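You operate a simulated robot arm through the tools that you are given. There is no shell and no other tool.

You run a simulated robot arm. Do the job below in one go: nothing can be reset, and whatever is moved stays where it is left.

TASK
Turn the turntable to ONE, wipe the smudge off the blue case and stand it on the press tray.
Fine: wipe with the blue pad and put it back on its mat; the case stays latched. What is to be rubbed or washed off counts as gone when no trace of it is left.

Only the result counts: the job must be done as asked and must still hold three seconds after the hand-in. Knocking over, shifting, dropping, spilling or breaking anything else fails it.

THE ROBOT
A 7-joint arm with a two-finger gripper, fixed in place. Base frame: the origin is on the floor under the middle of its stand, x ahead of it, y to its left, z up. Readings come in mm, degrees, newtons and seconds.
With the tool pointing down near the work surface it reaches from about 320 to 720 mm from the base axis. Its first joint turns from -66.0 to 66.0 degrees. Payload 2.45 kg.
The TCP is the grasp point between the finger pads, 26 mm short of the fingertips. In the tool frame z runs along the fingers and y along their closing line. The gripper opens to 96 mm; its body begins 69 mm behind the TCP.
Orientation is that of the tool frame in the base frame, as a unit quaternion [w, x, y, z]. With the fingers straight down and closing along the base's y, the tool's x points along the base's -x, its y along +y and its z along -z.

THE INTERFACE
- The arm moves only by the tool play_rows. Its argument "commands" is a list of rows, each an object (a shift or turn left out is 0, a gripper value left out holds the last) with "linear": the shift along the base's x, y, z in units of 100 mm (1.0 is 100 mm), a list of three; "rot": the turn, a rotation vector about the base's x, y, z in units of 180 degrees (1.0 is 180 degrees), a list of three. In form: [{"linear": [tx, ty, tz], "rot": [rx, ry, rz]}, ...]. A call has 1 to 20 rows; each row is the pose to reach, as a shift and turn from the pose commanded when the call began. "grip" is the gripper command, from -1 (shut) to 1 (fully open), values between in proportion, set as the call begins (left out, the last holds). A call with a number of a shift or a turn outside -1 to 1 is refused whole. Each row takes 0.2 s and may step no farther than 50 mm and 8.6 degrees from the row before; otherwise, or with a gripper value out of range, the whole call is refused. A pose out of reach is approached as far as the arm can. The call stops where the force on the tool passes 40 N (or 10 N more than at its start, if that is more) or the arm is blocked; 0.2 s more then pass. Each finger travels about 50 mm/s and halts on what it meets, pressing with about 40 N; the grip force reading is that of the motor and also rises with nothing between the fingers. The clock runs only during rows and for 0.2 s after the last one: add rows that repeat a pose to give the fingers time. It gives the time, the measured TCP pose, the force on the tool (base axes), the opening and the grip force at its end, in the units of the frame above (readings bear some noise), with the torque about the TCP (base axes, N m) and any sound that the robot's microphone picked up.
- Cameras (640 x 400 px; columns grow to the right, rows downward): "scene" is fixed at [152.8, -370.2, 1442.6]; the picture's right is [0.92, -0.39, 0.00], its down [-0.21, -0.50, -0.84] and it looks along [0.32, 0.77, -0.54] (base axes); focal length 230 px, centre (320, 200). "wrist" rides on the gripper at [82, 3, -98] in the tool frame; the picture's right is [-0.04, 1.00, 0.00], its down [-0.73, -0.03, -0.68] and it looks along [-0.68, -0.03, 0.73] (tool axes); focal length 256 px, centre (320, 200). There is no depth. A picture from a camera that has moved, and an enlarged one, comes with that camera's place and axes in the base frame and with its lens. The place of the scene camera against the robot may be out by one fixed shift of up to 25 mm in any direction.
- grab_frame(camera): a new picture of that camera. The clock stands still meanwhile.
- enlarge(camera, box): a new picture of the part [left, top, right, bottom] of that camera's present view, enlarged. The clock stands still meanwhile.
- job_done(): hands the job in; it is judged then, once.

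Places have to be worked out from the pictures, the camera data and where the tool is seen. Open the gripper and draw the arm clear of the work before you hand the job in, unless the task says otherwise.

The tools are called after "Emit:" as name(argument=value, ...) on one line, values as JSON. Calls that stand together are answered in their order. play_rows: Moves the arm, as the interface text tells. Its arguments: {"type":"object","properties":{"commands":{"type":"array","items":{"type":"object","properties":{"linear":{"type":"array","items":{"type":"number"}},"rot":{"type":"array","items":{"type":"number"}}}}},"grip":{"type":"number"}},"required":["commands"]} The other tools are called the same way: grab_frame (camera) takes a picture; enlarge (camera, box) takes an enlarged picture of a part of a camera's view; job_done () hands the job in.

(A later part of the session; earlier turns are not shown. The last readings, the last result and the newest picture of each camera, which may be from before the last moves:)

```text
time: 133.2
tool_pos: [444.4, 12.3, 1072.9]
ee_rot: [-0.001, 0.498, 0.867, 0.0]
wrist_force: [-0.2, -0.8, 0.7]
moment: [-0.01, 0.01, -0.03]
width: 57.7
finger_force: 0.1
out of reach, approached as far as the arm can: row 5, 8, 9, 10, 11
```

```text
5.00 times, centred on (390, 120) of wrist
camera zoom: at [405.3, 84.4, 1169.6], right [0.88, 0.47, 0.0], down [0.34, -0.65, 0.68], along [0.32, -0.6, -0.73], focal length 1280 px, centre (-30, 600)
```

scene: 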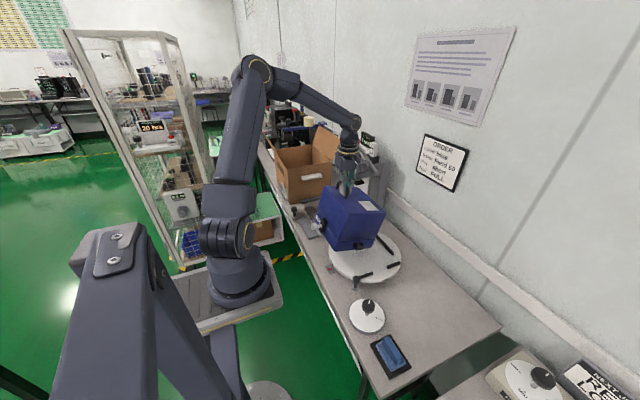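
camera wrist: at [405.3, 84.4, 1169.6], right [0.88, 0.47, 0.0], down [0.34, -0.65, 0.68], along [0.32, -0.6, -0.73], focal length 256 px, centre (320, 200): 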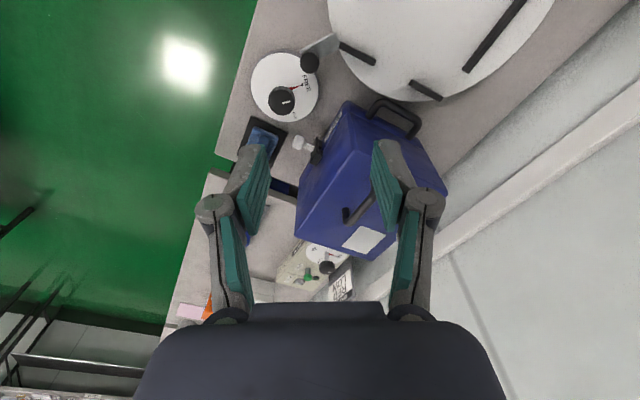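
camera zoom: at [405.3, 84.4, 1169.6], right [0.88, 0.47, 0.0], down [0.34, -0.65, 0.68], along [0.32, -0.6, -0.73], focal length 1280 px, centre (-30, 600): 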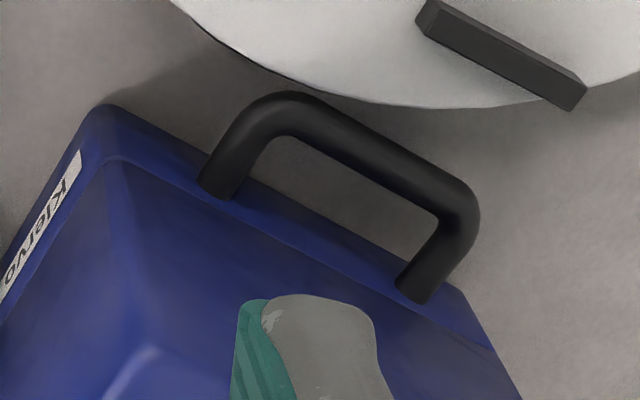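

The second handle on the +y face explains the earlier landings on the +y lugs. Next I go to look at the tray and its knob so I can pull it back to its original place.

Emit:
play_rows(commands=[{"linear": [-0.05, 0.2, 0.2], "rot": [0, 0, 0.045]}, {"linear": [-0.1, 0.4, 0.4], "rot": [0, 0, 0.09]}, {"linear": [-0.15, 0.6, 0.6], "rot": [0, 0, 0.135]}, {"linear": [-0.2, 0.8, 0.7], "rot": [0, 0, 0.18]}, {"linear": [-0.25, 1.0, 0.7], "rot": [0, 0, 0.225]}, {"linear": [-0.3, 1.0, 0.7], "rot": [0, 0, 0.27]}, {"linear": [-0.3, 1.0, 0.7], "rot": [0, 0, 0.315]}, {"linear": [-0.3, 1.0, 0.7], "rot": [0, 0, 0.333]}])

Emit:
play_rows(commands=[{"linear": [-0.1, 0.35, 0]}, {"linear": [-0.2, 0.7, 0]}, {"linear": [-0.3, 1.0, 0]}])

Emit:
play_rows(commands=[{"linear": [-0.1, 0.35, 0]}, {"linear": [-0.2, 0.7, 0]}, {"linear": [-0.2, 1.0, 0]}, {"linear": [-0.2, 1.0, 0]}])

Emit:
grab_frame(camera="wrist")

```text
time: 135.0
tool_pos: [450.2, 72.3, 1140.1]
ee_rot: [-0.001, -0.002, 1.0, -0.002]
wrist_force: [0.3, 0.5, 0.4]
moment: [0.02, -0.01, 0.01]
width: 57.8
finger_force: 0.2
out of reach, approached as far as the arm can: row 3, 4, 5, 6, 7, 8
```

```text
time: 135.8
tool_pos: [483.3, 107.6, 1137.5]
ee_rot: [0.0, -0.001, 1.0, -0.001]
wrist_force: [0.1, -0.1, 0.3]
moment: [0.01, -0.02, -0.01]
width: 57.7
finger_force: 0.0
out of reach, approached as far as the arm can: row 1, 2, 3
```

```text
time: 136.8
tool_pos: [515.4, 158.4, 1145.1]
ee_rot: [0.0, 0.0, 1.0, 0.0]
wrist_force: [0.6, 0.2, 0.1]
moment: [0.0, -0.02, -0.03]
width: 57.6
finger_force: 0.0
out of reach, approached as far as the arm can: row 1, 2, 3, 4
```

```text
taken
camera wrist: at [433.5, 162.9, 1242.3], right [0.04, 1.0, 0.0], down [0.73, -0.03, 0.68], along [0.68, -0.03, -0.73], focal length 256 px, centre (320, 200)
```

wrist: 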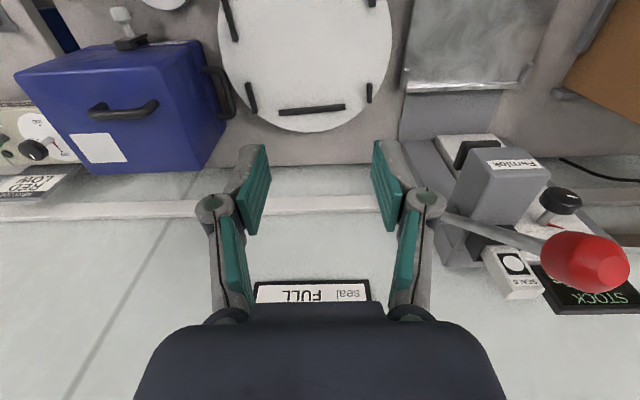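

The arm reports reach limits in places that were fine before, so its posture must have drifted. I'll look at the arm in the scene view.

Emit:
grab_frame(camera="scene")

```text
taken
```

scene: 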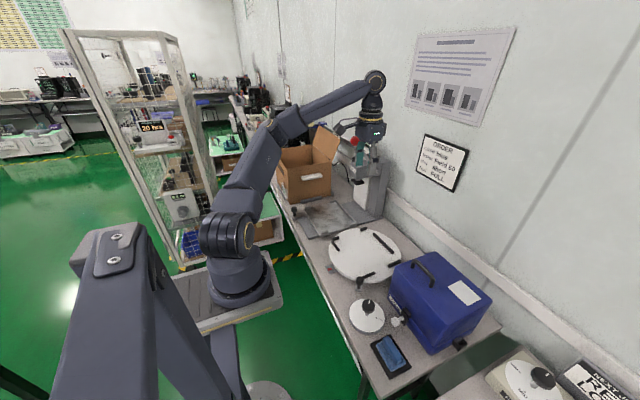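

The elbow has swung out toward +y. I'll raise the tool and try to bring it back toward the starting pose region so that the posture unwinds.

Emit:
play_rows(commands=[{"linear": [0, 0, 0.35]}, {"linear": [0, 0, 0.7]}, {"linear": [0, 0, 1.0]}, {"linear": [0, 0, 1.0]}])

Emit:
play_rows(commands=[{"linear": [-0.3, 0, 0]}, {"linear": [-0.6, 0, 0]}, {"linear": [-0.9, 0, 0]}, {"linear": [-0.9, 0, 0]}])

Emit:
grab_frame(camera="scene")

```text
time: 137.8
tool_pos: [515.9, 160.9, 1246.5]
ee_rot: [0.0, -0.001, 1.0, 0.0]
wrist_force: [0.2, 0.0, 0.4]
moment: [-0.01, 0.01, 0.0]
width: 57.5
finger_force: 0.2
```

```text
time: 138.8
tool_pos: [504.2, 152.7, 1249.7]
ee_rot: [0.0, 0.0, 1.0, -0.001]
wrist_force: [-0.7, 0.2, 0.6]
moment: [-0.01, 0.02, 0.0]
width: 57.8
finger_force: 0.1
out of reach, approached as far as the arm can: row 1, 2, 3, 4
```

```text
taken
```

scene: 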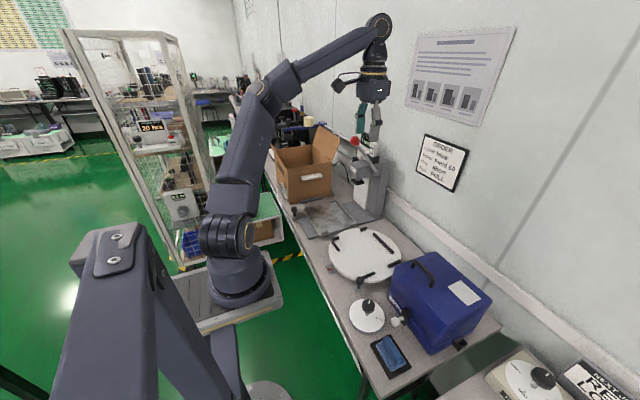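

I think the first joint has run against its +66° limit with the elbow out to +y. I'll move back toward -y, where the arm was comfortable, to let it unwind.

Emit:
play_rows(commands=[{"linear": [0, -0.35, 0]}, {"linear": [0, -0.7, 0]}, {"linear": [0, -1.0, 0]}, {"linear": [0, -1.0, 0]}])

Emit:
play_rows(commands=[{"linear": [0, -0.35, 0]}, {"linear": [0, -0.7, 0]}, {"linear": [0, -1.0, 0]}, {"linear": [0, -1.0, 0]}])

Emit:
grab_frame(camera="scene")

```text
time: 139.8
tool_pos: [501.0, 53.9, 1250.7]
ee_rot: [-0.001, -0.001, 1.0, -0.002]
wrist_force: [-0.4, -0.7, 0.7]
moment: [0.0, -0.02, 0.03]
width: 57.6
finger_force: 0.0
```

```text
time: 140.8
tool_pos: [503.7, -46.6, 1250.2]
ee_rot: [0.001, -0.001, 1.0, -0.001]
wrist_force: [-0.1, -0.4, 0.6]
moment: [0.01, -0.01, 0.04]
width: 57.7
finger_force: 0.0
```

```text
taken
```

scene: 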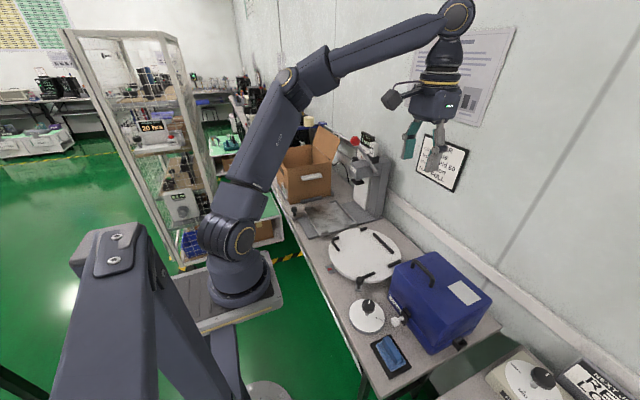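

Emit:
play_rows(commands=[{"linear": [-0.3, -0.2, 0]}, {"linear": [-0.6, -0.4, 0]}, {"linear": [-0.9, -0.6, 0]}, {"linear": [-0.9, -0.6, 0]}])

Emit:
grab_frame(camera="scene")

```text
time: 141.8
tool_pos: [415.9, -104.2, 1248.5]
ee_rot: [0.0, -0.001, 1.0, 0.0]
wrist_force: [0.2, -0.2, -0.1]
moment: [-0.01, 0.0, 0.04]
width: 57.7
finger_force: 0.1
```

```text
taken
```

scene: 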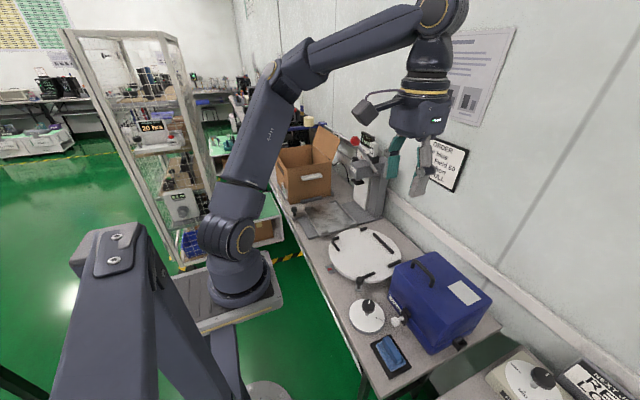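

That was reachable. I'll swing further toward -y to unwind the first joint, staying high.

Emit:
play_rows(commands=[{"linear": [-0.1, -0.35, 0]}, {"linear": [-0.2, -0.7, 0]}, {"linear": [-0.3, -1.0, 0]}, {"linear": [-0.3, -1.0, 0]}])

Emit:
play_rows(commands=[{"linear": [0, -0.35, 0]}, {"linear": [0, -0.7, 0]}, {"linear": [0, -1.0, 0]}, {"linear": [0, -1.0, 0]}])

Emit:
grab_frame(camera="scene")

```text
time: 142.8
tool_pos: [385.3, -205.9, 1250.0]
ee_rot: [0.0, -0.001, 1.0, -0.001]
wrist_force: [0.6, 1.3, 0.5]
moment: [-0.02, 0.03, 0.01]
width: 57.6
finger_force: 0.0
```

```text
time: 143.8
tool_pos: [385.0, -306.3, 1248.1]
ee_rot: [-0.001, -0.001, 1.0, -0.001]
wrist_force: [0.2, -0.1, -1.4]
moment: [0.0, 0.03, 0.0]
width: 57.5
finger_force: 0.1
```

```text
taken
```

scene: 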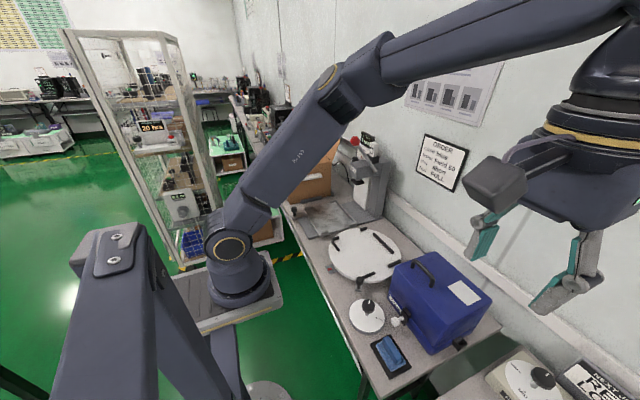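

The upper arm has come around. Now I go back toward the initial pose (353, 198, 1265) and see whether it is reachable again.

Emit:
play_rows(commands=[{"linear": [-0.1, 0.35, 0]}, {"linear": [-0.2, 0.7, 0]}, {"linear": [-0.3, 1.0, 0]}])

Emit:
play_rows(commands=[{"linear": [0, 0.35, 0]}, {"linear": [0, 0.7, 0]}, {"linear": [0, 1.0, 0]}])

Emit:
play_rows(commands=[{"linear": [0, 0.35, 0]}, {"linear": [0, 0.7, 0]}, {"linear": [0, 1.0, 0]}])

Emit:
grab_frame(camera="scene")

```text
time: 144.6
tool_pos: [353.8, -206.2, 1249.5]
ee_rot: [0.001, 0.0, 1.0, 0.0]
wrist_force: [-0.2, 0.4, 0.1]
moment: [-0.01, 0.01, 0.0]
width: 57.7
finger_force: 0.0
```

```text
time: 145.4
tool_pos: [352.4, -105.0, 1249.1]
ee_rot: [0.0, -0.001, 1.0, -0.001]
wrist_force: [0.2, 0.7, -0.5]
moment: [-0.04, 0.0, -0.02]
width: 57.6
finger_force: 0.2
```

```text
time: 146.2
tool_pos: [356.9, -9.3, 1247.5]
ee_rot: [0.001, 0.0, 1.0, -0.001]
wrist_force: [-0.6, 0.4, -0.1]
moment: [-0.04, 0.0, 0.04]
width: 57.6
finger_force: 0.1
out of reach, approached as far as the arm can: row 3
```

```text
taken
```

scene: 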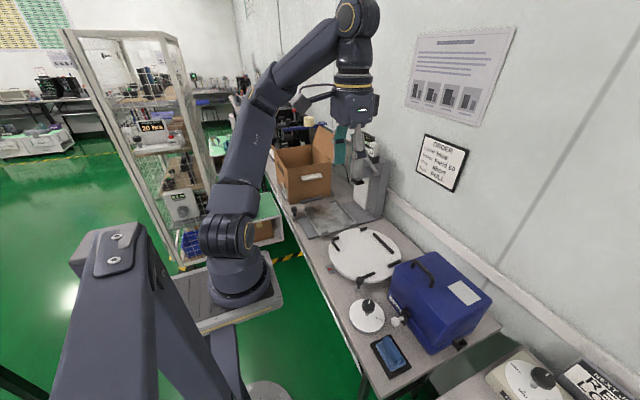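

The arm's posture now suits yaw +90, where it reached the tray area without trouble, rather than yaw 0. I'll rotate back to yaw 90 and do the remaining jobs in that orientation.

Emit:
play_rows(commands=[{"linear": [0.1, -0.05, 0], "rot": [0, 0, 0.045]}, {"linear": [0.2, -0.1, 0], "rot": [0, 0, 0.09]}, {"linear": [0.3, -0.15, 0], "rot": [0, 0, 0.135]}, {"linear": [0.4, -0.2, 0], "rot": [0, 0, 0.18]}, {"linear": [0.5, -0.2, 0], "rot": [0, 0, 0.225]}, {"linear": [0.6, -0.2, 0], "rot": [0, 0, 0.27]}, {"linear": [0.7, -0.2, -0.1], "rot": [0, 0, 0.315]}, {"linear": [0.8, -0.2, -0.2], "rot": [0, 0, 0.36]}, {"linear": [0.84, -0.2, -0.3], "rot": [0, 0, 0.405]}, {"linear": [0.84, -0.2, -0.4], "rot": [0, 0, 0.45]}, {"linear": [0.84, -0.2, -0.5], "rot": [0, 0, 0.49]}, {"linear": [0.84, -0.2, -0.6], "rot": [0, 0, 0.5]}, {"linear": [0.84, -0.2, -0.6], "rot": [0, 0, 0.5]}])

Emit:
grab_frame(camera="wrist")

Emit:
grab_frame(camera="scene")

```text
time: 149.0
tool_pos: [440.4, -29.1, 1187.5]
ee_rot: [0.0, 0.708, -0.706, 0.001]
wrist_force: [0.6, -0.3, -0.4]
moment: [0.01, -0.02, 0.01]
width: 57.6
finger_force: 0.1
```

```text
taken
camera wrist: at [436.6, -111.1, 1285.2], right [-1.0, 0.04, 0.0], down [0.03, 0.73, 0.68], along [0.03, 0.68, -0.73], focal length 256 px, centre (320, 200)
```

wrist: 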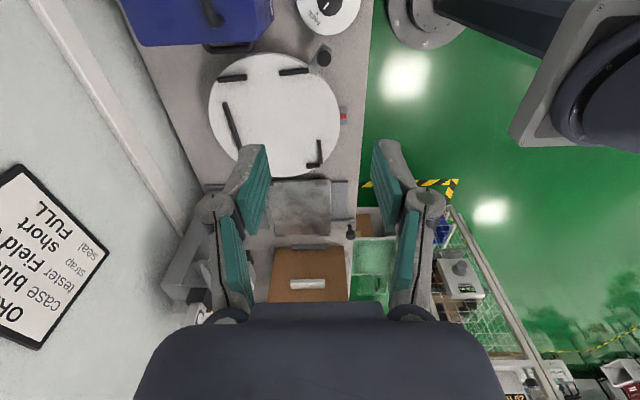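

```text
taken
```

scene: 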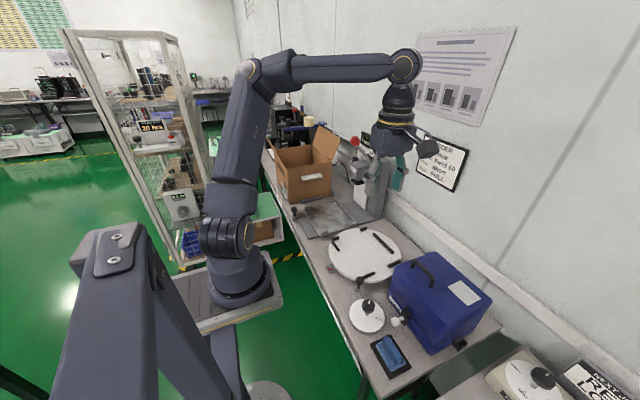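

Yaw 90 works fine here, and this view covers the turntable, tray and box. I'll zoom in on both.

Emit:
enlarge(camera="wrist", box=[200, 40, 360, 190])

Emit:
enlarge(camera="wrist", box=[250, 165, 380, 255])

Emit:
enlarge(camera="scene", box=[325, 235, 405, 285])

Emit:
enlarge(camera="scene", box=[280, 190, 380, 250])

```text
2.67 times, centred on (280, 115) of wrist
camera zoom: at [436.6, -111.1, 1285.2], right [-1.0, 0.04, 0.0], down [0.03, 0.73, 0.68], along [0.03, 0.68, -0.73], focal length 683 px, centre (427, 427)
```

zoom: 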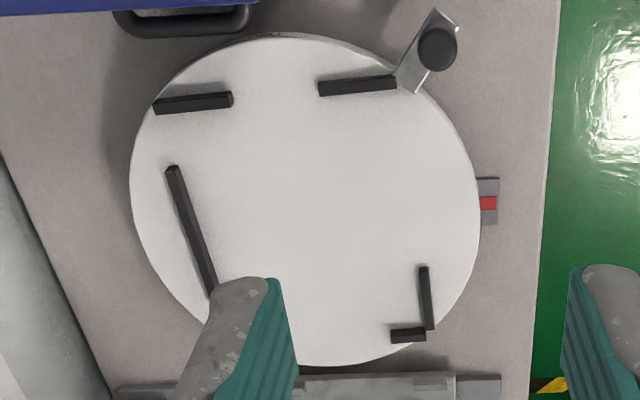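

```text
4.44 times, centred on (315, 210) of wrist
camera zoom: at [436.6, -111.1, 1285.2], right [-1.0, 0.04, 0.0], down [0.03, 0.73, 0.68], along [0.03, 0.68, -0.73], focal length 1138 px, centre (342, 156)
```

zoom: 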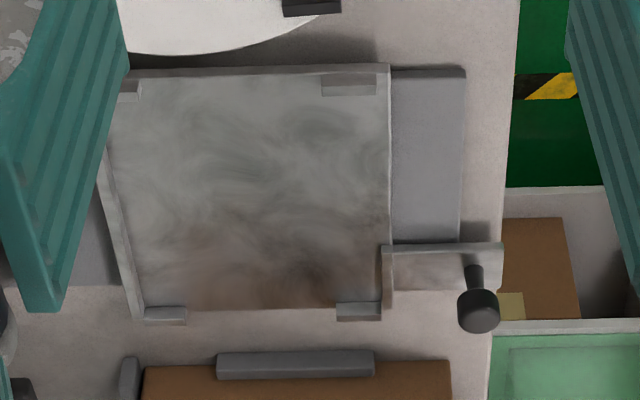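

```text
8.00 times, centred on (365, 260) of scene
camera zoom: at [152.8, -370.2, 1442.6], right [0.92, -0.39, 0.0], down [-0.21, -0.5, -0.84], along [0.32, 0.77, -0.54], focal length 1841 px, centre (-40, -280)
```

zoom: 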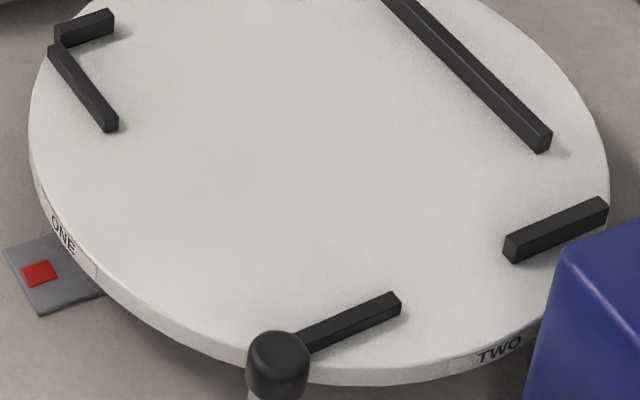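

```text
6.40 times, centred on (330, 220) of scene
camera zoom: at [152.8, -370.2, 1442.6], right [0.92, -0.39, 0.0], down [-0.21, -0.5, -0.84], along [0.32, 0.77, -0.54], focal length 1473 px, centre (256, 72)
```

zoom: 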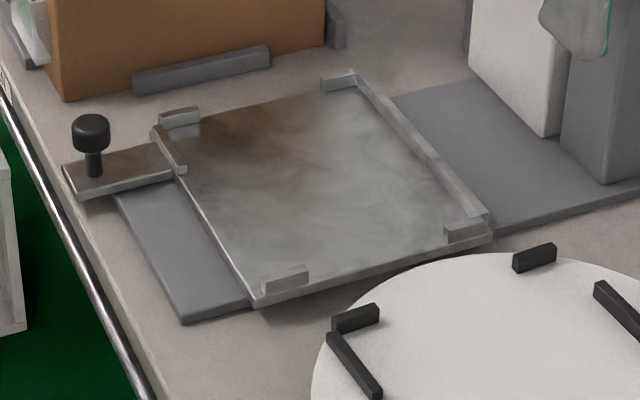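

The table is about 3° past ONE, and the tray is about 41 mm from home with its knob near (373, 471, ~800). I'll fix the turntable first: go over its knob near (436, 3), straddling it along x.

Emit:
play_rows(commands=[{"linear": [-0.04, 0.3, -0.2]}, {"linear": [-0.04, 0.32, -0.6]}, {"linear": [-0.04, 0.32, -1.0]}], grip=0.1)

Emit:
play_rows(commands=[{"linear": [0, 0, -0.4]}, {"linear": [0, 0, -0.8]}, {"linear": [0, 0, -1.0]}, {"linear": [0, 0, -1.0]}])

Emit:
play_rows(commands=[{"linear": [0, 0, -0.4]}, {"linear": [0, 0, -0.8]}, {"linear": [0, 0, -1.0]}, {"linear": [0, 0, -1.0]}])

Emit:
grab_frame(camera="wrist")

```text
time: 149.8
tool_pos: [435.7, 5.0, 1087.5]
ee_rot: [0.001, -0.707, 0.707, 0.0]
wrist_force: [0.3, 0.0, -0.1]
moment: [-0.02, 0.0, -0.02]
width: 52.7
finger_force: 0.2
```

```text
time: 150.8
tool_pos: [434.9, 2.2, 988.0]
ee_rot: [0.001, -0.707, 0.707, -0.001]
wrist_force: [0.3, 0.0, 0.6]
moment: [0.01, -0.02, -0.02]
width: 52.8
finger_force: 0.0
```

```text
time: 151.8
tool_pos: [437.0, 2.9, 889.1]
ee_rot: [-0.001, 0.708, -0.707, 0.001]
wrist_force: [-0.2, 0.5, 0.1]
moment: [0.0, 0.06, -0.01]
width: 52.9
finger_force: 0.0
```

```text
taken
camera wrist: at [433.1, -79.1, 985.8], right [-1.0, 0.04, 0.0], down [0.03, 0.73, 0.68], along [0.03, 0.68, -0.73], focal length 256 px, centre (320, 200)
```

wrist: 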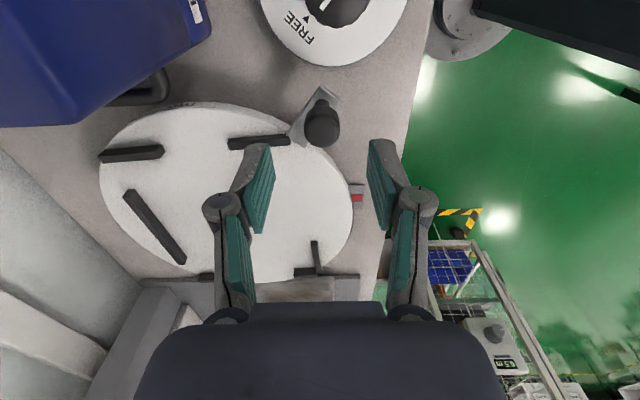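

The knob centre is at about (434.7, -1.8). I'll align, lower around it, and narrow the fingers to about 32 mm.

Emit:
play_rows(commands=[{"linear": [-0.01, -0.04, -0.2]}, {"linear": [-0.01, -0.04, -0.4]}, {"linear": [-0.01, -0.04, -0.55]}, {"linear": [-0.01, -0.04, -0.62]}, {"linear": [-0.01, -0.04, -0.62]}])

Emit:
play_rows(commands=[{"linear": [0, 0, 0]}, {"linear": [0, 0, 0]}, {"linear": [0, 0, 0]}], grip=-0.36)

Emit:
grab_frame(camera="wrist")

Emit:
enlarge(camera="scene", box=[325, 235, 405, 285])

```text
time: 153.0
tool_pos: [435.0, 0.1, 825.7]
ee_rot: [-0.002, 0.707, -0.707, 0.0]
wrist_force: [-0.6, -0.2, -0.3]
moment: [0.02, 0.0, 0.04]
width: 52.9
finger_force: 0.1
```

```text
time: 153.8
tool_pos: [435.0, -0.3, 826.6]
ee_rot: [-0.001, 0.708, -0.706, 0.0]
wrist_force: [0.7, 0.8, -0.4]
moment: [-0.01, 0.02, 0.02]
width: 30.6
finger_force: 0.1
```

```text
taken
camera wrist: at [431.1, -82.0, 923.8], right [-1.0, 0.04, 0.0], down [0.03, 0.73, 0.68], along [0.03, 0.68, -0.73], focal length 256 px, centre (320, 200)
```

wrist: 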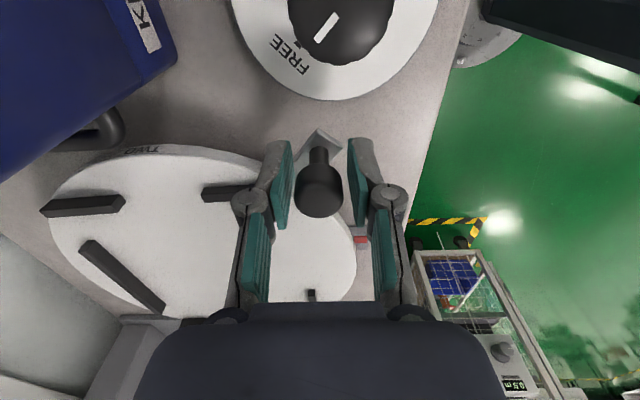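

```text
8.00 times, centred on (365, 260) of scene
camera zoom: at [152.8, -370.2, 1442.6], right [0.92, -0.39, 0.0], down [-0.21, -0.5, -0.84], along [0.32, 0.77, -0.54], focal length 1841 px, centre (-40, -280)
```

zoom: 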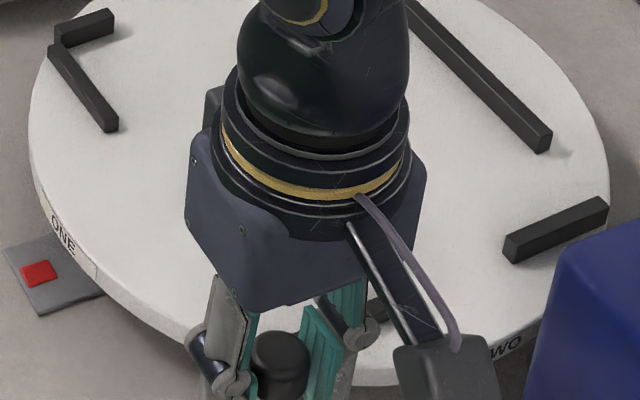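

The knob sits between the fingers. I'll push it clockwise by about 3°, roughly (-9, +6) mm including the slack, and check the rim labels.

Emit:
play_rows(commands=[{"linear": [-0.025, 0.01, 0]}, {"linear": [-0.05, 0.025, 0]}, {"linear": [-0.07, 0.04, 0]}, {"linear": [-0.085, 0.052, 0]}, {"linear": [-0.085, 0.052, 0]}])

Emit:
enlarge(camera="scene", box=[325, 235, 405, 285])

Emit:
enlarge(camera="scene", box=[322, 250, 352, 278])

```text
time: 155.0
tool_pos: [426.0, 3.9, 826.4]
ee_rot: [-0.001, 0.707, -0.707, 0.001]
wrist_force: [-0.1, -0.5, 0.1]
moment: [0.01, -0.03, 0.01]
width: 30.9
finger_force: 0.1
```

```text
8.00 times, centred on (365, 260) of scene
camera zoom: at [152.8, -370.2, 1442.6], right [0.92, -0.39, 0.0], down [-0.21, -0.5, -0.84], along [0.32, 0.77, -0.54], focal length 1841 px, centre (-40, -280)
```

zoom: 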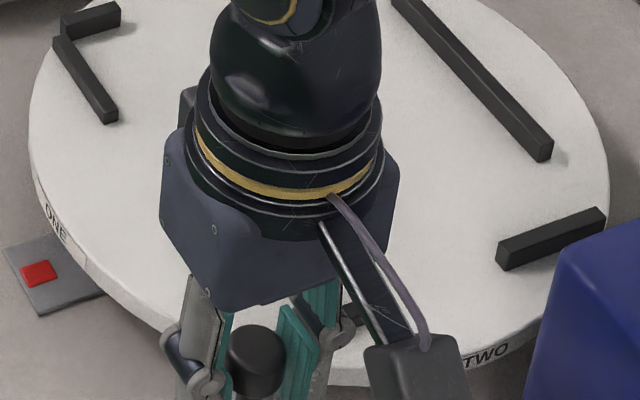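

```text
14.29 times, centred on (337, 264) of scene
camera zoom: at [152.8, -370.2, 1442.6], right [0.92, -0.39, 0.0], down [-0.21, -0.5, -0.84], along [0.32, 0.77, -0.54], focal length 3288 px, centre (77, -714)
```

zoom: 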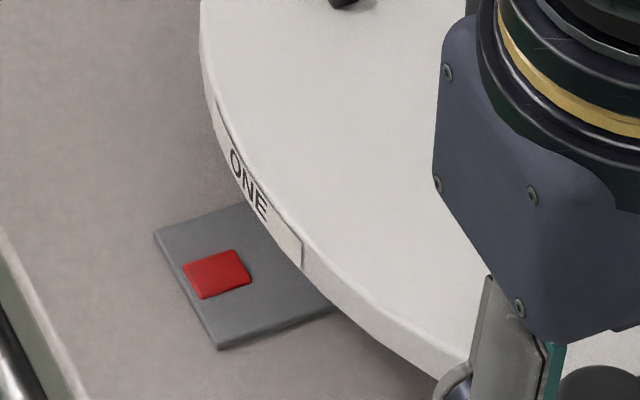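

The ONE sticker's ends match the original reference to about 0.3 px, so the table is back on ONE. I'll open, lift off, and head to the tray knob.

Emit:
play_rows(commands=[{"linear": [0, 0, 0]}, {"linear": [0, 0, 0]}, {"linear": [0, 0, 0]}], grip=0.1)

Emit:
play_rows(commands=[{"linear": [0, 0, 0.2]}, {"linear": [0, 0, 0.6]}, {"linear": [0, 0, 1.0]}, {"linear": [0, 0, 1.0]}])

Emit:
play_rows(commands=[{"linear": [0, 0.35, 0]}, {"linear": [0, 0.7, 0]}, {"linear": [0, 1.0, 0]}])

Emit:
play_rows(commands=[{"linear": [0, 0.35, 0]}, {"linear": [0, 0.7, 0]}, {"linear": [0, 1.0, 0]}, {"linear": [0, 1.0, 0]}])

Emit:
enlarge(camera="scene", box=[325, 235, 405, 285])

```text
time: 155.8
tool_pos: [427.2, 3.3, 825.5]
ee_rot: [-0.001, 0.707, -0.707, 0.0]
wrist_force: [-0.1, 0.6, -0.1]
moment: [-0.04, -0.02, -0.03]
width: 52.9
finger_force: 0.0
```

```text
time: 156.8
tool_pos: [427.7, 2.0, 926.7]
ee_rot: [0.0, 0.707, -0.707, 0.002]
wrist_force: [-0.4, -0.4, 0.8]
moment: [-0.01, 0.0, -0.01]
width: 52.8
finger_force: 0.0
```

```text
time: 157.6
tool_pos: [428.0, 104.1, 926.9]
ee_rot: [0.0, 0.708, -0.707, 0.001]
wrist_force: [0.2, 0.5, 0.0]
moment: [0.0, -0.02, 0.01]
width: 52.9
finger_force: 0.1
```

```text
time: 158.6
tool_pos: [426.5, 206.3, 927.6]
ee_rot: [0.001, -0.707, 0.707, -0.001]
wrist_force: [-0.5, 0.4, 0.8]
moment: [-0.02, 0.02, 0.01]
width: 53.1
finger_force: 0.0
```

```text
8.00 times, centred on (365, 260) of scene
camera zoom: at [152.8, -370.2, 1442.6], right [0.92, -0.39, 0.0], down [-0.21, -0.5, -0.84], along [0.32, 0.77, -0.54], focal length 1841 px, centre (-40, -280)
```

zoom: 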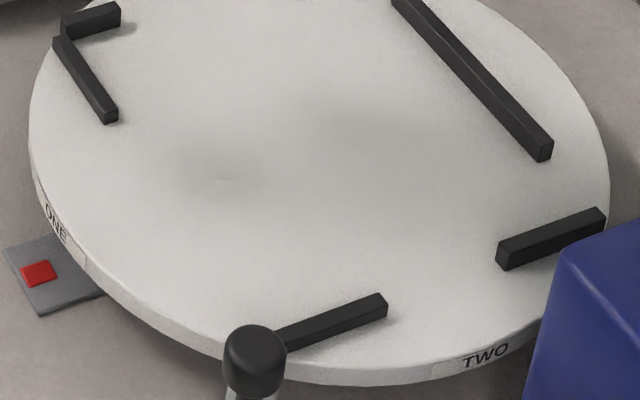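

The table is on ONE. The arm moves freely at this height with yaw 90, so I continue to above the tray knob.

Emit:
play_rows(commands=[{"linear": [-0.07, 0.35, 0]}, {"linear": [-0.14, 0.7, 0]}, {"linear": [-0.2, 1.0, 0]}])

Emit:
play_rows(commands=[{"linear": [-0.07, 0.35, 0]}, {"linear": [-0.14, 0.7, 0]}, {"linear": [-0.2, 1.0, 0]}, {"linear": [-0.2, 1.0, 0]}])

Emit:
play_rows(commands=[{"linear": [-0.07, 0.3, 0]}, {"linear": [-0.14, 0.65, -0.2]}, {"linear": [-0.14, 0.65, -0.35]}, {"linear": [-0.14, 0.65, -0.35]}])

Emit:
grab_frame(camera="wrist")

Emit:
enlarge(camera="scene", box=[270, 170, 370, 250])

```text
time: 159.4
tool_pos: [407.9, 303.3, 928.2]
ee_rot: [0.001, -0.707, 0.707, 0.0]
wrist_force: [0.3, -0.6, 1.3]
moment: [-0.01, -0.03, 0.03]
width: 52.7
finger_force: 0.0
```

```text
time: 160.4
tool_pos: [397.7, 398.4, 924.3]
ee_rot: [0.001, 0.708, -0.706, -0.006]
wrist_force: [-1.0, 0.8, -0.4]
moment: [0.02, 0.01, 0.01]
width: 52.7
finger_force: 0.0
out of reach, approached as far as the arm can: row 3, 4
```

```text
time: 161.4
tool_pos: [408.0, 453.5, 883.7]
ee_rot: [0.001, 0.707, -0.707, -0.007]
wrist_force: [-0.7, -0.2, -1.3]
moment: [0.01, 0.01, 0.01]
width: 52.7
finger_force: 0.0
out of reach, approached as far as the arm can: row 1, 2, 3, 4
```

```text
taken
camera wrist: at [405.4, 370.8, 979.4], right [-1.0, 0.04, 0.01], down [0.04, 0.73, 0.69], along [0.02, 0.69, -0.73], focal length 256 px, centre (320, 200)
```

wrist: 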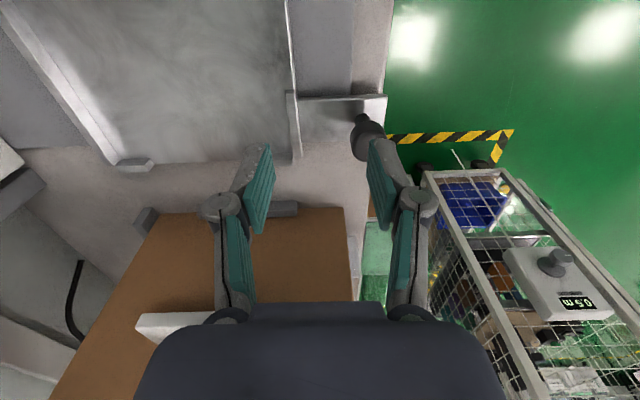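

```text
5.00 times, centred on (320, 210) of scene
camera zoom: at [152.8, -370.2, 1442.6], right [0.92, -0.39, 0.0], down [-0.21, -0.5, -0.84], along [0.32, 0.77, -0.54], focal length 1151 px, centre (320, 150)
```

zoom: 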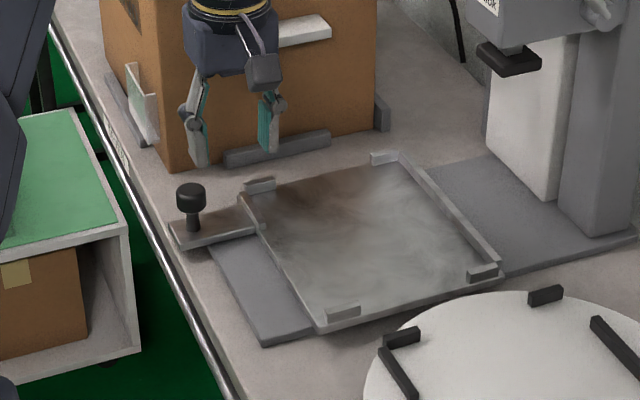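

At this corner the arm can't reach the knob in its current posture. Instead I can move the tray by its near -y lug, at about x 434–467, y 306, which is well within reach. I'll go above that lug with the fingers open along x.

Emit:
play_rows(commands=[{"linear": [0.1, -0.3, 0.2]}, {"linear": [0.2, -0.6, 0.2]}, {"linear": [0.3, -0.95, 0.2]}])

Emit:
play_rows(commands=[{"linear": [0.06, -0.3, 0]}, {"linear": [0.12, -0.53, -0.2]}, {"linear": [0.12, -0.53, -0.4]}, {"linear": [0.12, -0.53, -0.4]}])

Emit:
grab_frame(camera="wrist")

Emit:
enlarge(camera="scene", box=[290, 190, 370, 250])

```text
time: 162.2
tool_pos: [436.2, 358.7, 905.6]
ee_rot: [-0.001, 0.708, -0.707, 0.0]
wrist_force: [0.2, -0.1, 0.0]
moment: [0.01, 0.02, -0.01]
width: 53.1
finger_force: 0.1
```

```text
time: 163.2
tool_pos: [450.6, 302.8, 862.7]
ee_rot: [0.001, -0.707, 0.707, -0.001]
wrist_force: [1.2, 0.3, -0.2]
moment: [-0.05, -0.03, 0.0]
width: 52.6
finger_force: 0.1
```

```text
taken
camera wrist: at [446.2, 221.9, 960.4], right [-1.0, 0.04, 0.0], down [0.03, 0.73, 0.68], along [0.03, 0.68, -0.73], focal length 256 px, centre (320, 200)
```

wrist: 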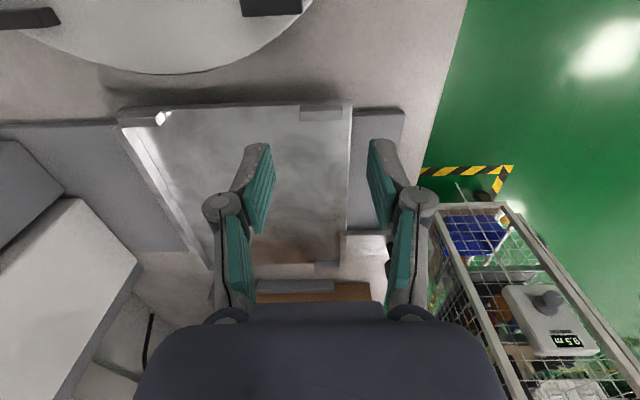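

```text
6.67 times, centred on (330, 220) of scene
camera zoom: at [152.8, -370.2, 1442.6], right [0.92, -0.39, 0.0], down [-0.21, -0.5, -0.84], along [0.32, 0.77, -0.54], focal length 1534 px, centre (253, 67)
```

zoom: 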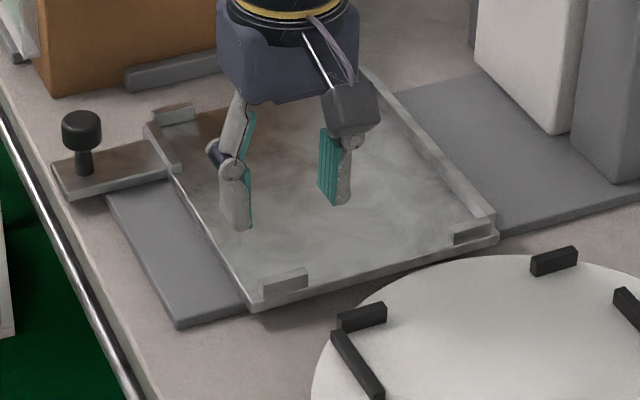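

The lug is centred at about (449, 304). I'll lower the open fingers around it to just above the tray surface.

Emit:
play_rows(commands=[{"linear": [-0.01, 0.01, -0.2]}, {"linear": [-0.01, 0.01, -0.4]}, {"linear": [-0.01, 0.01, -0.55]}, {"linear": [-0.01, 0.01, -0.6]}, {"linear": [-0.01, 0.01, -0.6]}])

Emit:
enlarge(camera="scene", box=[300, 205, 350, 245])

Emit:
grab_frame(camera="wrist")

```text
time: 164.4
tool_pos: [448.7, 307.2, 803.2]
ee_rot: [0.001, -0.707, 0.707, 0.0]
wrist_force: [0.3, 0.6, 0.3]
moment: [-0.02, 0.0, -0.02]
width: 52.6
finger_force: 0.0
```

```text
10.00 times, centred on (325, 225) of scene
camera zoom: at [152.8, -370.2, 1442.6], right [0.92, -0.39, 0.0], down [-0.21, -0.5, -0.84], along [0.32, 0.77, -0.54], focal length 2302 px, centre (270, -50)
```

zoom: 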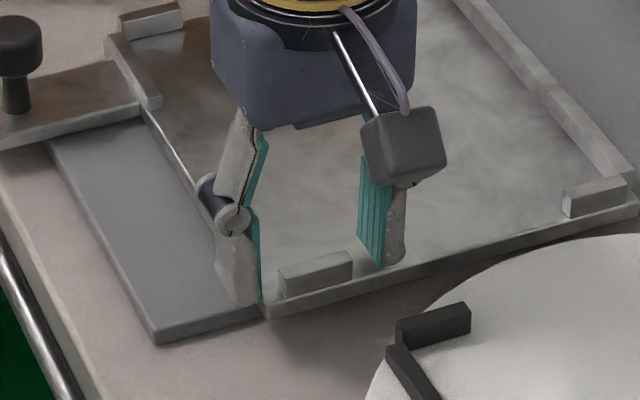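

```text
taken
camera wrist: at [444.7, 224.8, 900.3], right [-1.0, 0.04, 0.0], down [0.03, 0.73, 0.68], along [0.03, 0.68, -0.73], focal length 256 px, centre (320, 200)
```

wrist: 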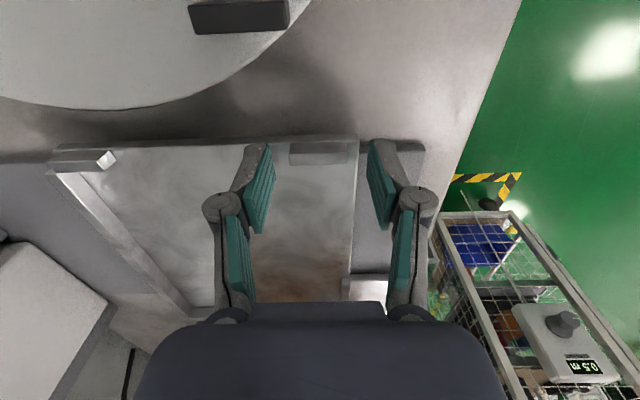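

The lug is between the fingertips. I'll go 3 mm lower and close on it.

Emit:
play_rows(commands=[{"linear": [0, -0.01, -0.02]}, {"linear": [0, -0.02, -0.03]}, {"linear": [0, -0.02, -0.03]}])

Emit:
play_rows(commands=[{"linear": [0, 0, 0]}, {"linear": [0, 0, 0]}, {"linear": [0, 0, 0]}, {"linear": [0, 0, 0]}], grip=-1)

Emit:
enlarge(camera="scene", box=[300, 205, 350, 245])

```text
time: 165.2
tool_pos: [449.1, 304.6, 799.3]
ee_rot: [0.0, -0.707, 0.707, 0.0]
wrist_force: [0.4, 0.3, -0.5]
moment: [0.0, -0.03, 0.02]
width: 52.6
finger_force: 0.0
```

```text
time: 166.2
tool_pos: [448.4, 303.9, 800.1]
ee_rot: [0.0, 0.707, -0.707, 0.001]
wrist_force: [1.5, -0.3, -0.4]
moment: [-0.01, -0.12, -0.04]
width: 31.8
finger_force: 44.7
```

```text
10.00 times, centred on (325, 225) of scene
camera zoom: at [152.9, -370.2, 1442.6], right [0.92, -0.39, 0.0], down [-0.21, -0.5, -0.84], along [0.32, 0.77, -0.54], focal length 2302 px, centre (270, -50)
```

zoom: 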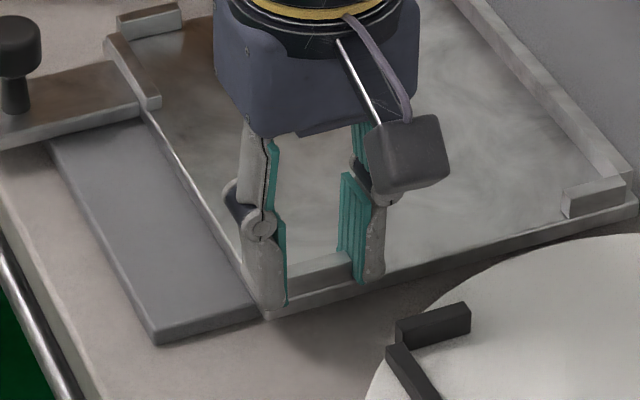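

I hold the lug (31.8 mm). Comparing the tray corner's image position with the original gives 42 mm of displacement, so I'll pull it 40 mm toward -x and then compare.

Emit:
play_rows(commands=[{"linear": [-0.03, 0, 0]}, {"linear": [-0.07, 0, 0]}, {"linear": [-0.11, 0, 0]}, {"linear": [-0.15, 0, 0]}, {"linear": [-0.19, 0, 0]}, {"linear": [-0.23, 0, 0]}, {"linear": [-0.27, 0, 0]}, {"linear": [-0.31, 0, 0]}, {"linear": [-0.35, 0, 0]}, {"linear": [-0.38, 0, 0]}, {"linear": [-0.4, 0, 0]}, {"linear": [-0.4, 0, 0]}])

Emit:
enlarge(camera="scene", box=[305, 205, 355, 245])

Emit:
enlarge(camera="scene", box=[288, 188, 368, 238])

```text
time: 168.8
tool_pos: [410.3, 303.7, 800.5]
ee_rot: [-0.002, 0.708, -0.706, 0.001]
wrist_force: [2.4, 1.1, 25.6]
moment: [-0.51, -0.13, 0.09]
width: 31.5
finger_force: 44.9
```

```text
10.00 times, centred on (330, 225) of scene
camera zoom: at [152.5, -370.4, 1442.6], right [0.92, -0.39, 0.0], down [-0.21, -0.5, -0.84], along [0.32, 0.77, -0.54], focal length 2302 px, centre (220, -50)
```

zoom: 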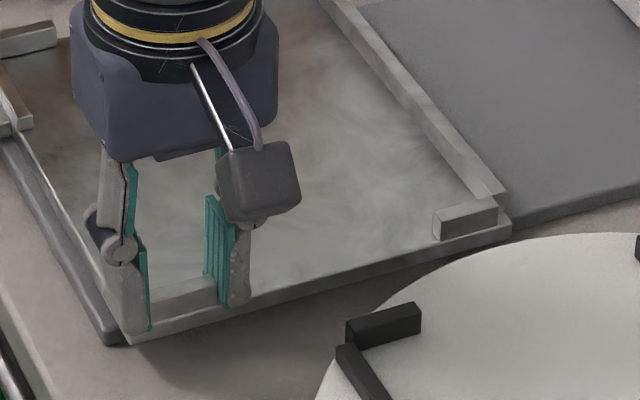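

```text
8.00 times, centred on (328, 213) of scene
camera zoom: at [152.5, -370.4, 1442.6], right [0.92, -0.39, 0.0], down [-0.21, -0.5, -0.84], along [0.32, 0.77, -0.54], focal length 1841 px, centre (256, 96)
```

zoom: 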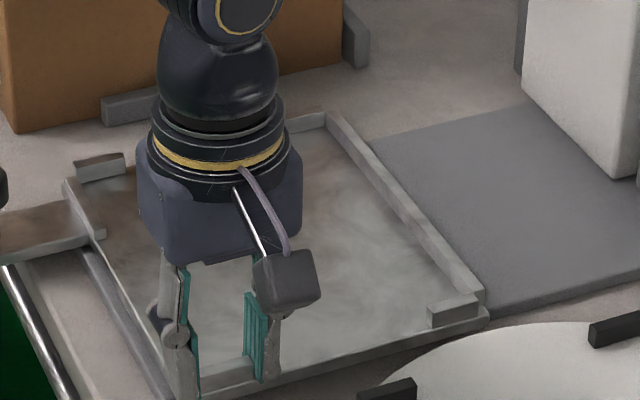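

The tray is back to within about 1–2 mm of its original place. I'll pull the last 1.5 mm, then release and compare precisely.

Emit:
play_rows(commands=[{"linear": [-0.015, 0, 0]}, {"linear": [-0.015, 0, 0]}])

Emit:
play_rows(commands=[{"linear": [0, 0, 0]}, {"linear": [0, 0, 0]}, {"linear": [0, 0, 0]}, {"linear": [0, 0, 0]}], grip=0.05)

Emit:
play_rows(commands=[{"linear": [0, 0, 0.2]}, {"linear": [0, 0, 0.6]}, {"linear": [0, 0, 1.0]}, {"linear": [0, 0, 1.0]}])

Emit:
enlarge(camera="scene", box=[305, 205, 355, 245])

Emit:
enlarge(camera="scene", box=[288, 188, 368, 238])

```text
time: 169.4
tool_pos: [407.2, 304.3, 800.2]
ee_rot: [-0.003, 0.708, -0.707, 0.002]
wrist_force: [8.5, 3.7, 27.2]
moment: [-0.23, -0.21, 0.13]
width: 31.8
finger_force: 45.0
```

```text
time: 170.4
tool_pos: [407.6, 305.0, 799.2]
ee_rot: [-0.001, 0.708, -0.707, 0.002]
wrist_force: [0.4, 0.3, 1.1]
moment: [-0.02, -0.03, -0.03]
width: 50.5
finger_force: 0.1
```

```text
time: 171.4
tool_pos: [407.7, 303.3, 899.5]
ee_rot: [-0.001, 0.707, -0.707, 0.001]
wrist_force: [0.6, -0.8, -0.7]
moment: [-0.02, 0.01, -0.03]
width: 50.0
finger_force: 0.1
```

```text
10.00 times, centred on (330, 225) of scene
camera zoom: at [152.8, -370.2, 1442.6], right [0.92, -0.39, 0.0], down [-0.21, -0.5, -0.84], along [0.32, 0.77, -0.54], focal length 2302 px, centre (220, -50)
```

zoom: 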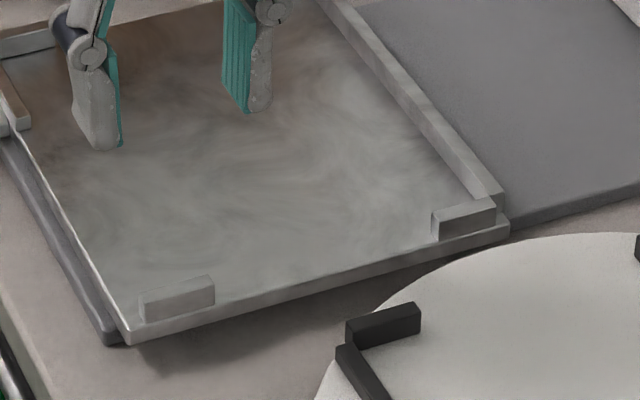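

```text
8.00 times, centred on (328, 213) of scene
camera zoom: at [152.8, -370.2, 1442.6], right [0.92, -0.39, 0.0], down [-0.21, -0.5, -0.84], along [0.32, 0.77, -0.54], focal length 1841 px, centre (256, 96)
```

zoom: 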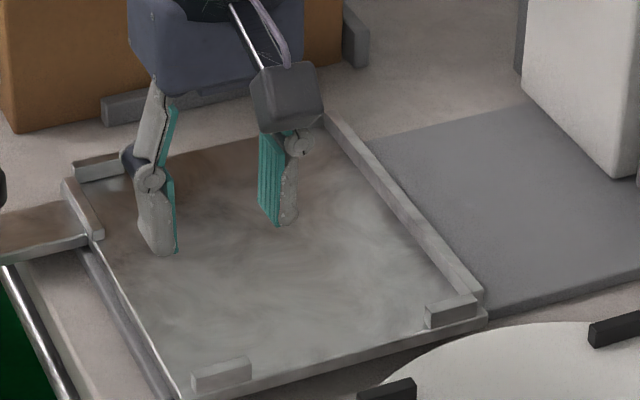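

The tray is exactly back home (lugs at their original pixels, and it met its end stop). Now I go back to the case on the bench to regrip its top handle, this time with the fingertips resting on the lid so it can't lean.

Emit:
play_rows(commands=[{"linear": [0.1, -0.2, 0.3]}, {"linear": [0.2, -0.4, 0.6]}, {"linear": [0.3, -0.7, 0.9]}, {"linear": [0.35, -1.0, 1.0]}], grip=0.2)

Emit:
play_rows(commands=[{"linear": [0.1, -0.35, 0]}, {"linear": [0.2, -0.7, 0]}, {"linear": [0.3, -1.0, 0]}])

Emit:
play_rows(commands=[{"linear": [0.15, -0.35, 0]}, {"linear": [0.3, -0.7, 0]}, {"linear": [0.45, -1.0, 0]}])

Emit:
play_rows(commands=[{"linear": [0.15, -0.35, 0]}, {"linear": [0.3, -0.7, 0]}, {"linear": [0.45, -0.9, 0]}, {"linear": [0.45, -0.9, 0]}])

Emit:
grab_frame(camera="wrist")

```text
time: 172.4
tool_pos: [440.5, 203.5, 1001.7]
ee_rot: [-0.001, 0.707, -0.707, 0.001]
wrist_force: [0.0, -0.4, 0.6]
moment: [0.03, -0.02, 0.02]
width: 57.6
finger_force: 0.1
```

```text
time: 173.2
tool_pos: [471.4, 103.3, 998.2]
ee_rot: [0.0, 0.708, -0.706, 0.0]
wrist_force: [-0.3, 0.2, -0.5]
moment: [0.02, 0.01, -0.02]
width: 57.6
finger_force: 0.1
```

```text
time: 174.0
tool_pos: [517.2, 3.2, 1000.1]
ee_rot: [-0.001, 0.708, -0.706, 0.001]
wrist_force: [0.6, 0.6, -0.2]
moment: [-0.03, 0.03, 0.03]
width: 57.5
finger_force: 0.1
```

```text
time: 175.0
tool_pos: [564.4, -87.5, 999.3]
ee_rot: [-0.001, 0.707, -0.707, 0.001]
wrist_force: [-0.9, 0.2, 0.4]
moment: [-0.03, -0.02, -0.01]
width: 57.4
finger_force: 0.1
```

```text
taken
camera wrist: at [559.0, -168.8, 1097.2], right [-1.0, 0.04, 0.0], down [0.03, 0.73, 0.68], along [0.03, 0.68, -0.73], focal length 256 px, centre (320, 200)
```

wrist: 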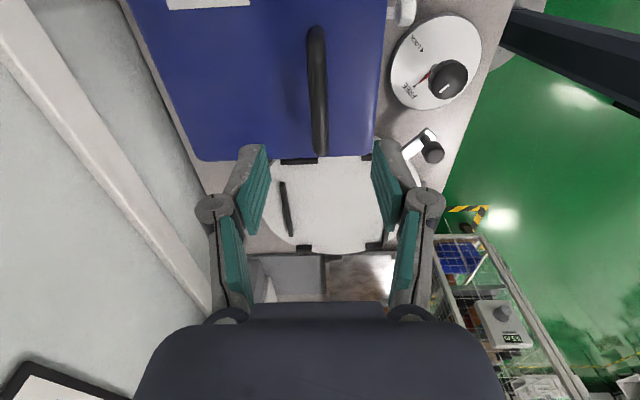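

The handle bar is at x≈563.5, spanning y≈-138 to -62. I'll move to y≈-116, lower to just above the lid, and then feel for the lid with the fingertips.

Emit:
play_rows(commands=[{"linear": [0, -0.285, 0]}, {"linear": [0, -0.285, -0.2]}, {"linear": [0, -0.285, -0.4]}, {"linear": [0, -0.285, -0.55]}, {"linear": [0, -0.285, -0.55]}])

Emit:
grab_frame(camera="wrist")

Emit:
enlarge(camera="scene", box=[390, 230, 470, 300])

```text
time: 176.2
tool_pos: [563.5, -114.9, 944.3]
ee_rot: [-0.001, 0.707, -0.707, 0.0]
wrist_force: [-0.2, -0.2, 0.8]
moment: [0.01, 0.01, -0.03]
width: 57.5
finger_force: 0.1
```

```text
taken
camera wrist: at [559.6, -196.7, 1042.2], right [-1.0, 0.04, 0.0], down [0.03, 0.73, 0.68], along [0.03, 0.68, -0.73], focal length 256 px, centre (320, 200)
```

wrist: 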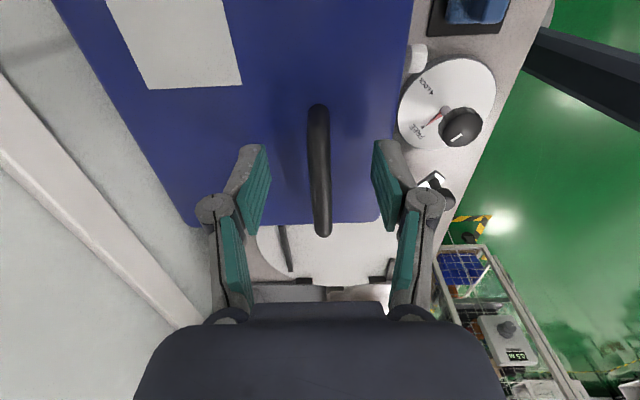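

```text
5.71 times, centred on (430, 265) of scene
camera zoom: at [152.8, -370.2, 1442.6], right [0.92, -0.39, 0.0], down [-0.21, -0.5, -0.84], along [0.32, 0.77, -0.54], focal length 1315 px, centre (-309, -171)
```

zoom: 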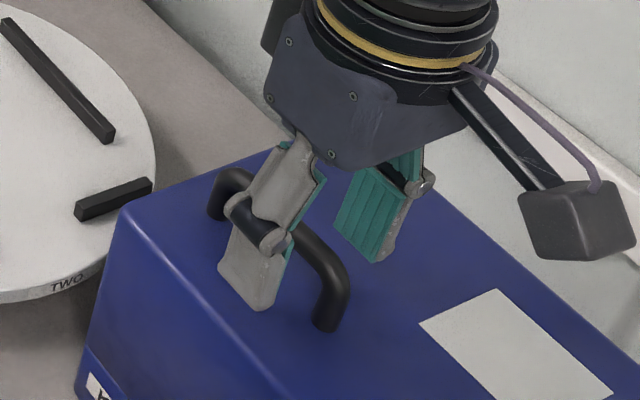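

The bar is centred. I'll narrow the fingers to about 20 mm around the bar first, then lower onto the lid.

Emit:
play_rows(commands=[{"linear": [0, 0, 0]}, {"linear": [0, 0, 0]}, {"linear": [0, 0, 0]}, {"linear": [0, 0, 0]}], grip=-0.58)

Emit:
play_rows(commands=[{"linear": [0, 0, -0.03]}, {"linear": [0, 0, -0.06]}, {"linear": [0, 0, -0.08]}, {"linear": [0, 0, -0.08]}])

Emit:
enlarge(camera="scene", box=[400, 235, 450, 275])

```text
time: 177.2
tool_pos: [563.7, -116.1, 944.7]
ee_rot: [0.0, -0.707, 0.707, -0.001]
wrist_force: [0.2, -0.1, -0.8]
moment: [0.02, -0.04, 0.0]
width: 20.1
finger_force: 0.0
```

```text
time: 178.2
tool_pos: [563.0, -114.9, 935.8]
ee_rot: [0.0, 0.707, -0.707, 0.0]
wrist_force: [0.9, -0.1, 0.0]
moment: [0.0, -0.02, 0.03]
width: 20.1
finger_force: 0.0
```

```text
10.00 times, centred on (425, 255) of scene
camera zoom: at [152.8, -370.2, 1442.6], right [0.92, -0.39, 0.0], down [-0.21, -0.5, -0.84], along [0.32, 0.77, -0.54], focal length 2302 px, centre (-730, -350)
```

zoom: 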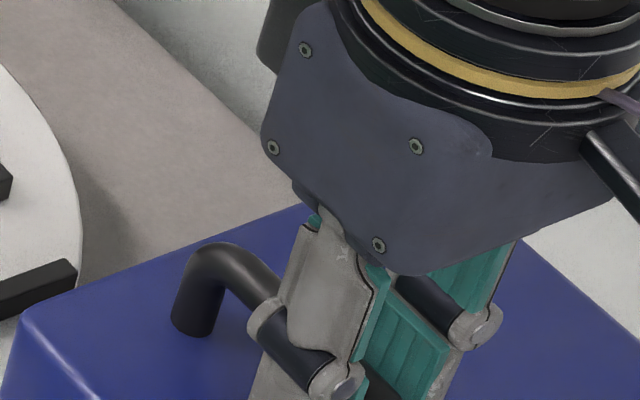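

Not touching yet. I'll step down in millimetres until the tips feel the lid.

Emit:
play_rows(commands=[{"linear": [0, 0, -0.015]}, {"linear": [0, 0, -0.03]}, {"linear": [0, 0, -0.03]}])

```text
time: 179.0
tool_pos: [564.3, -115.3, 934.0]
ee_rot: [-0.001, 0.708, -0.707, 0.001]
wrist_force: [0.1, -0.7, 0.6]
moment: [-0.02, -0.02, 0.0]
width: 20.2
finger_force: 0.1
```

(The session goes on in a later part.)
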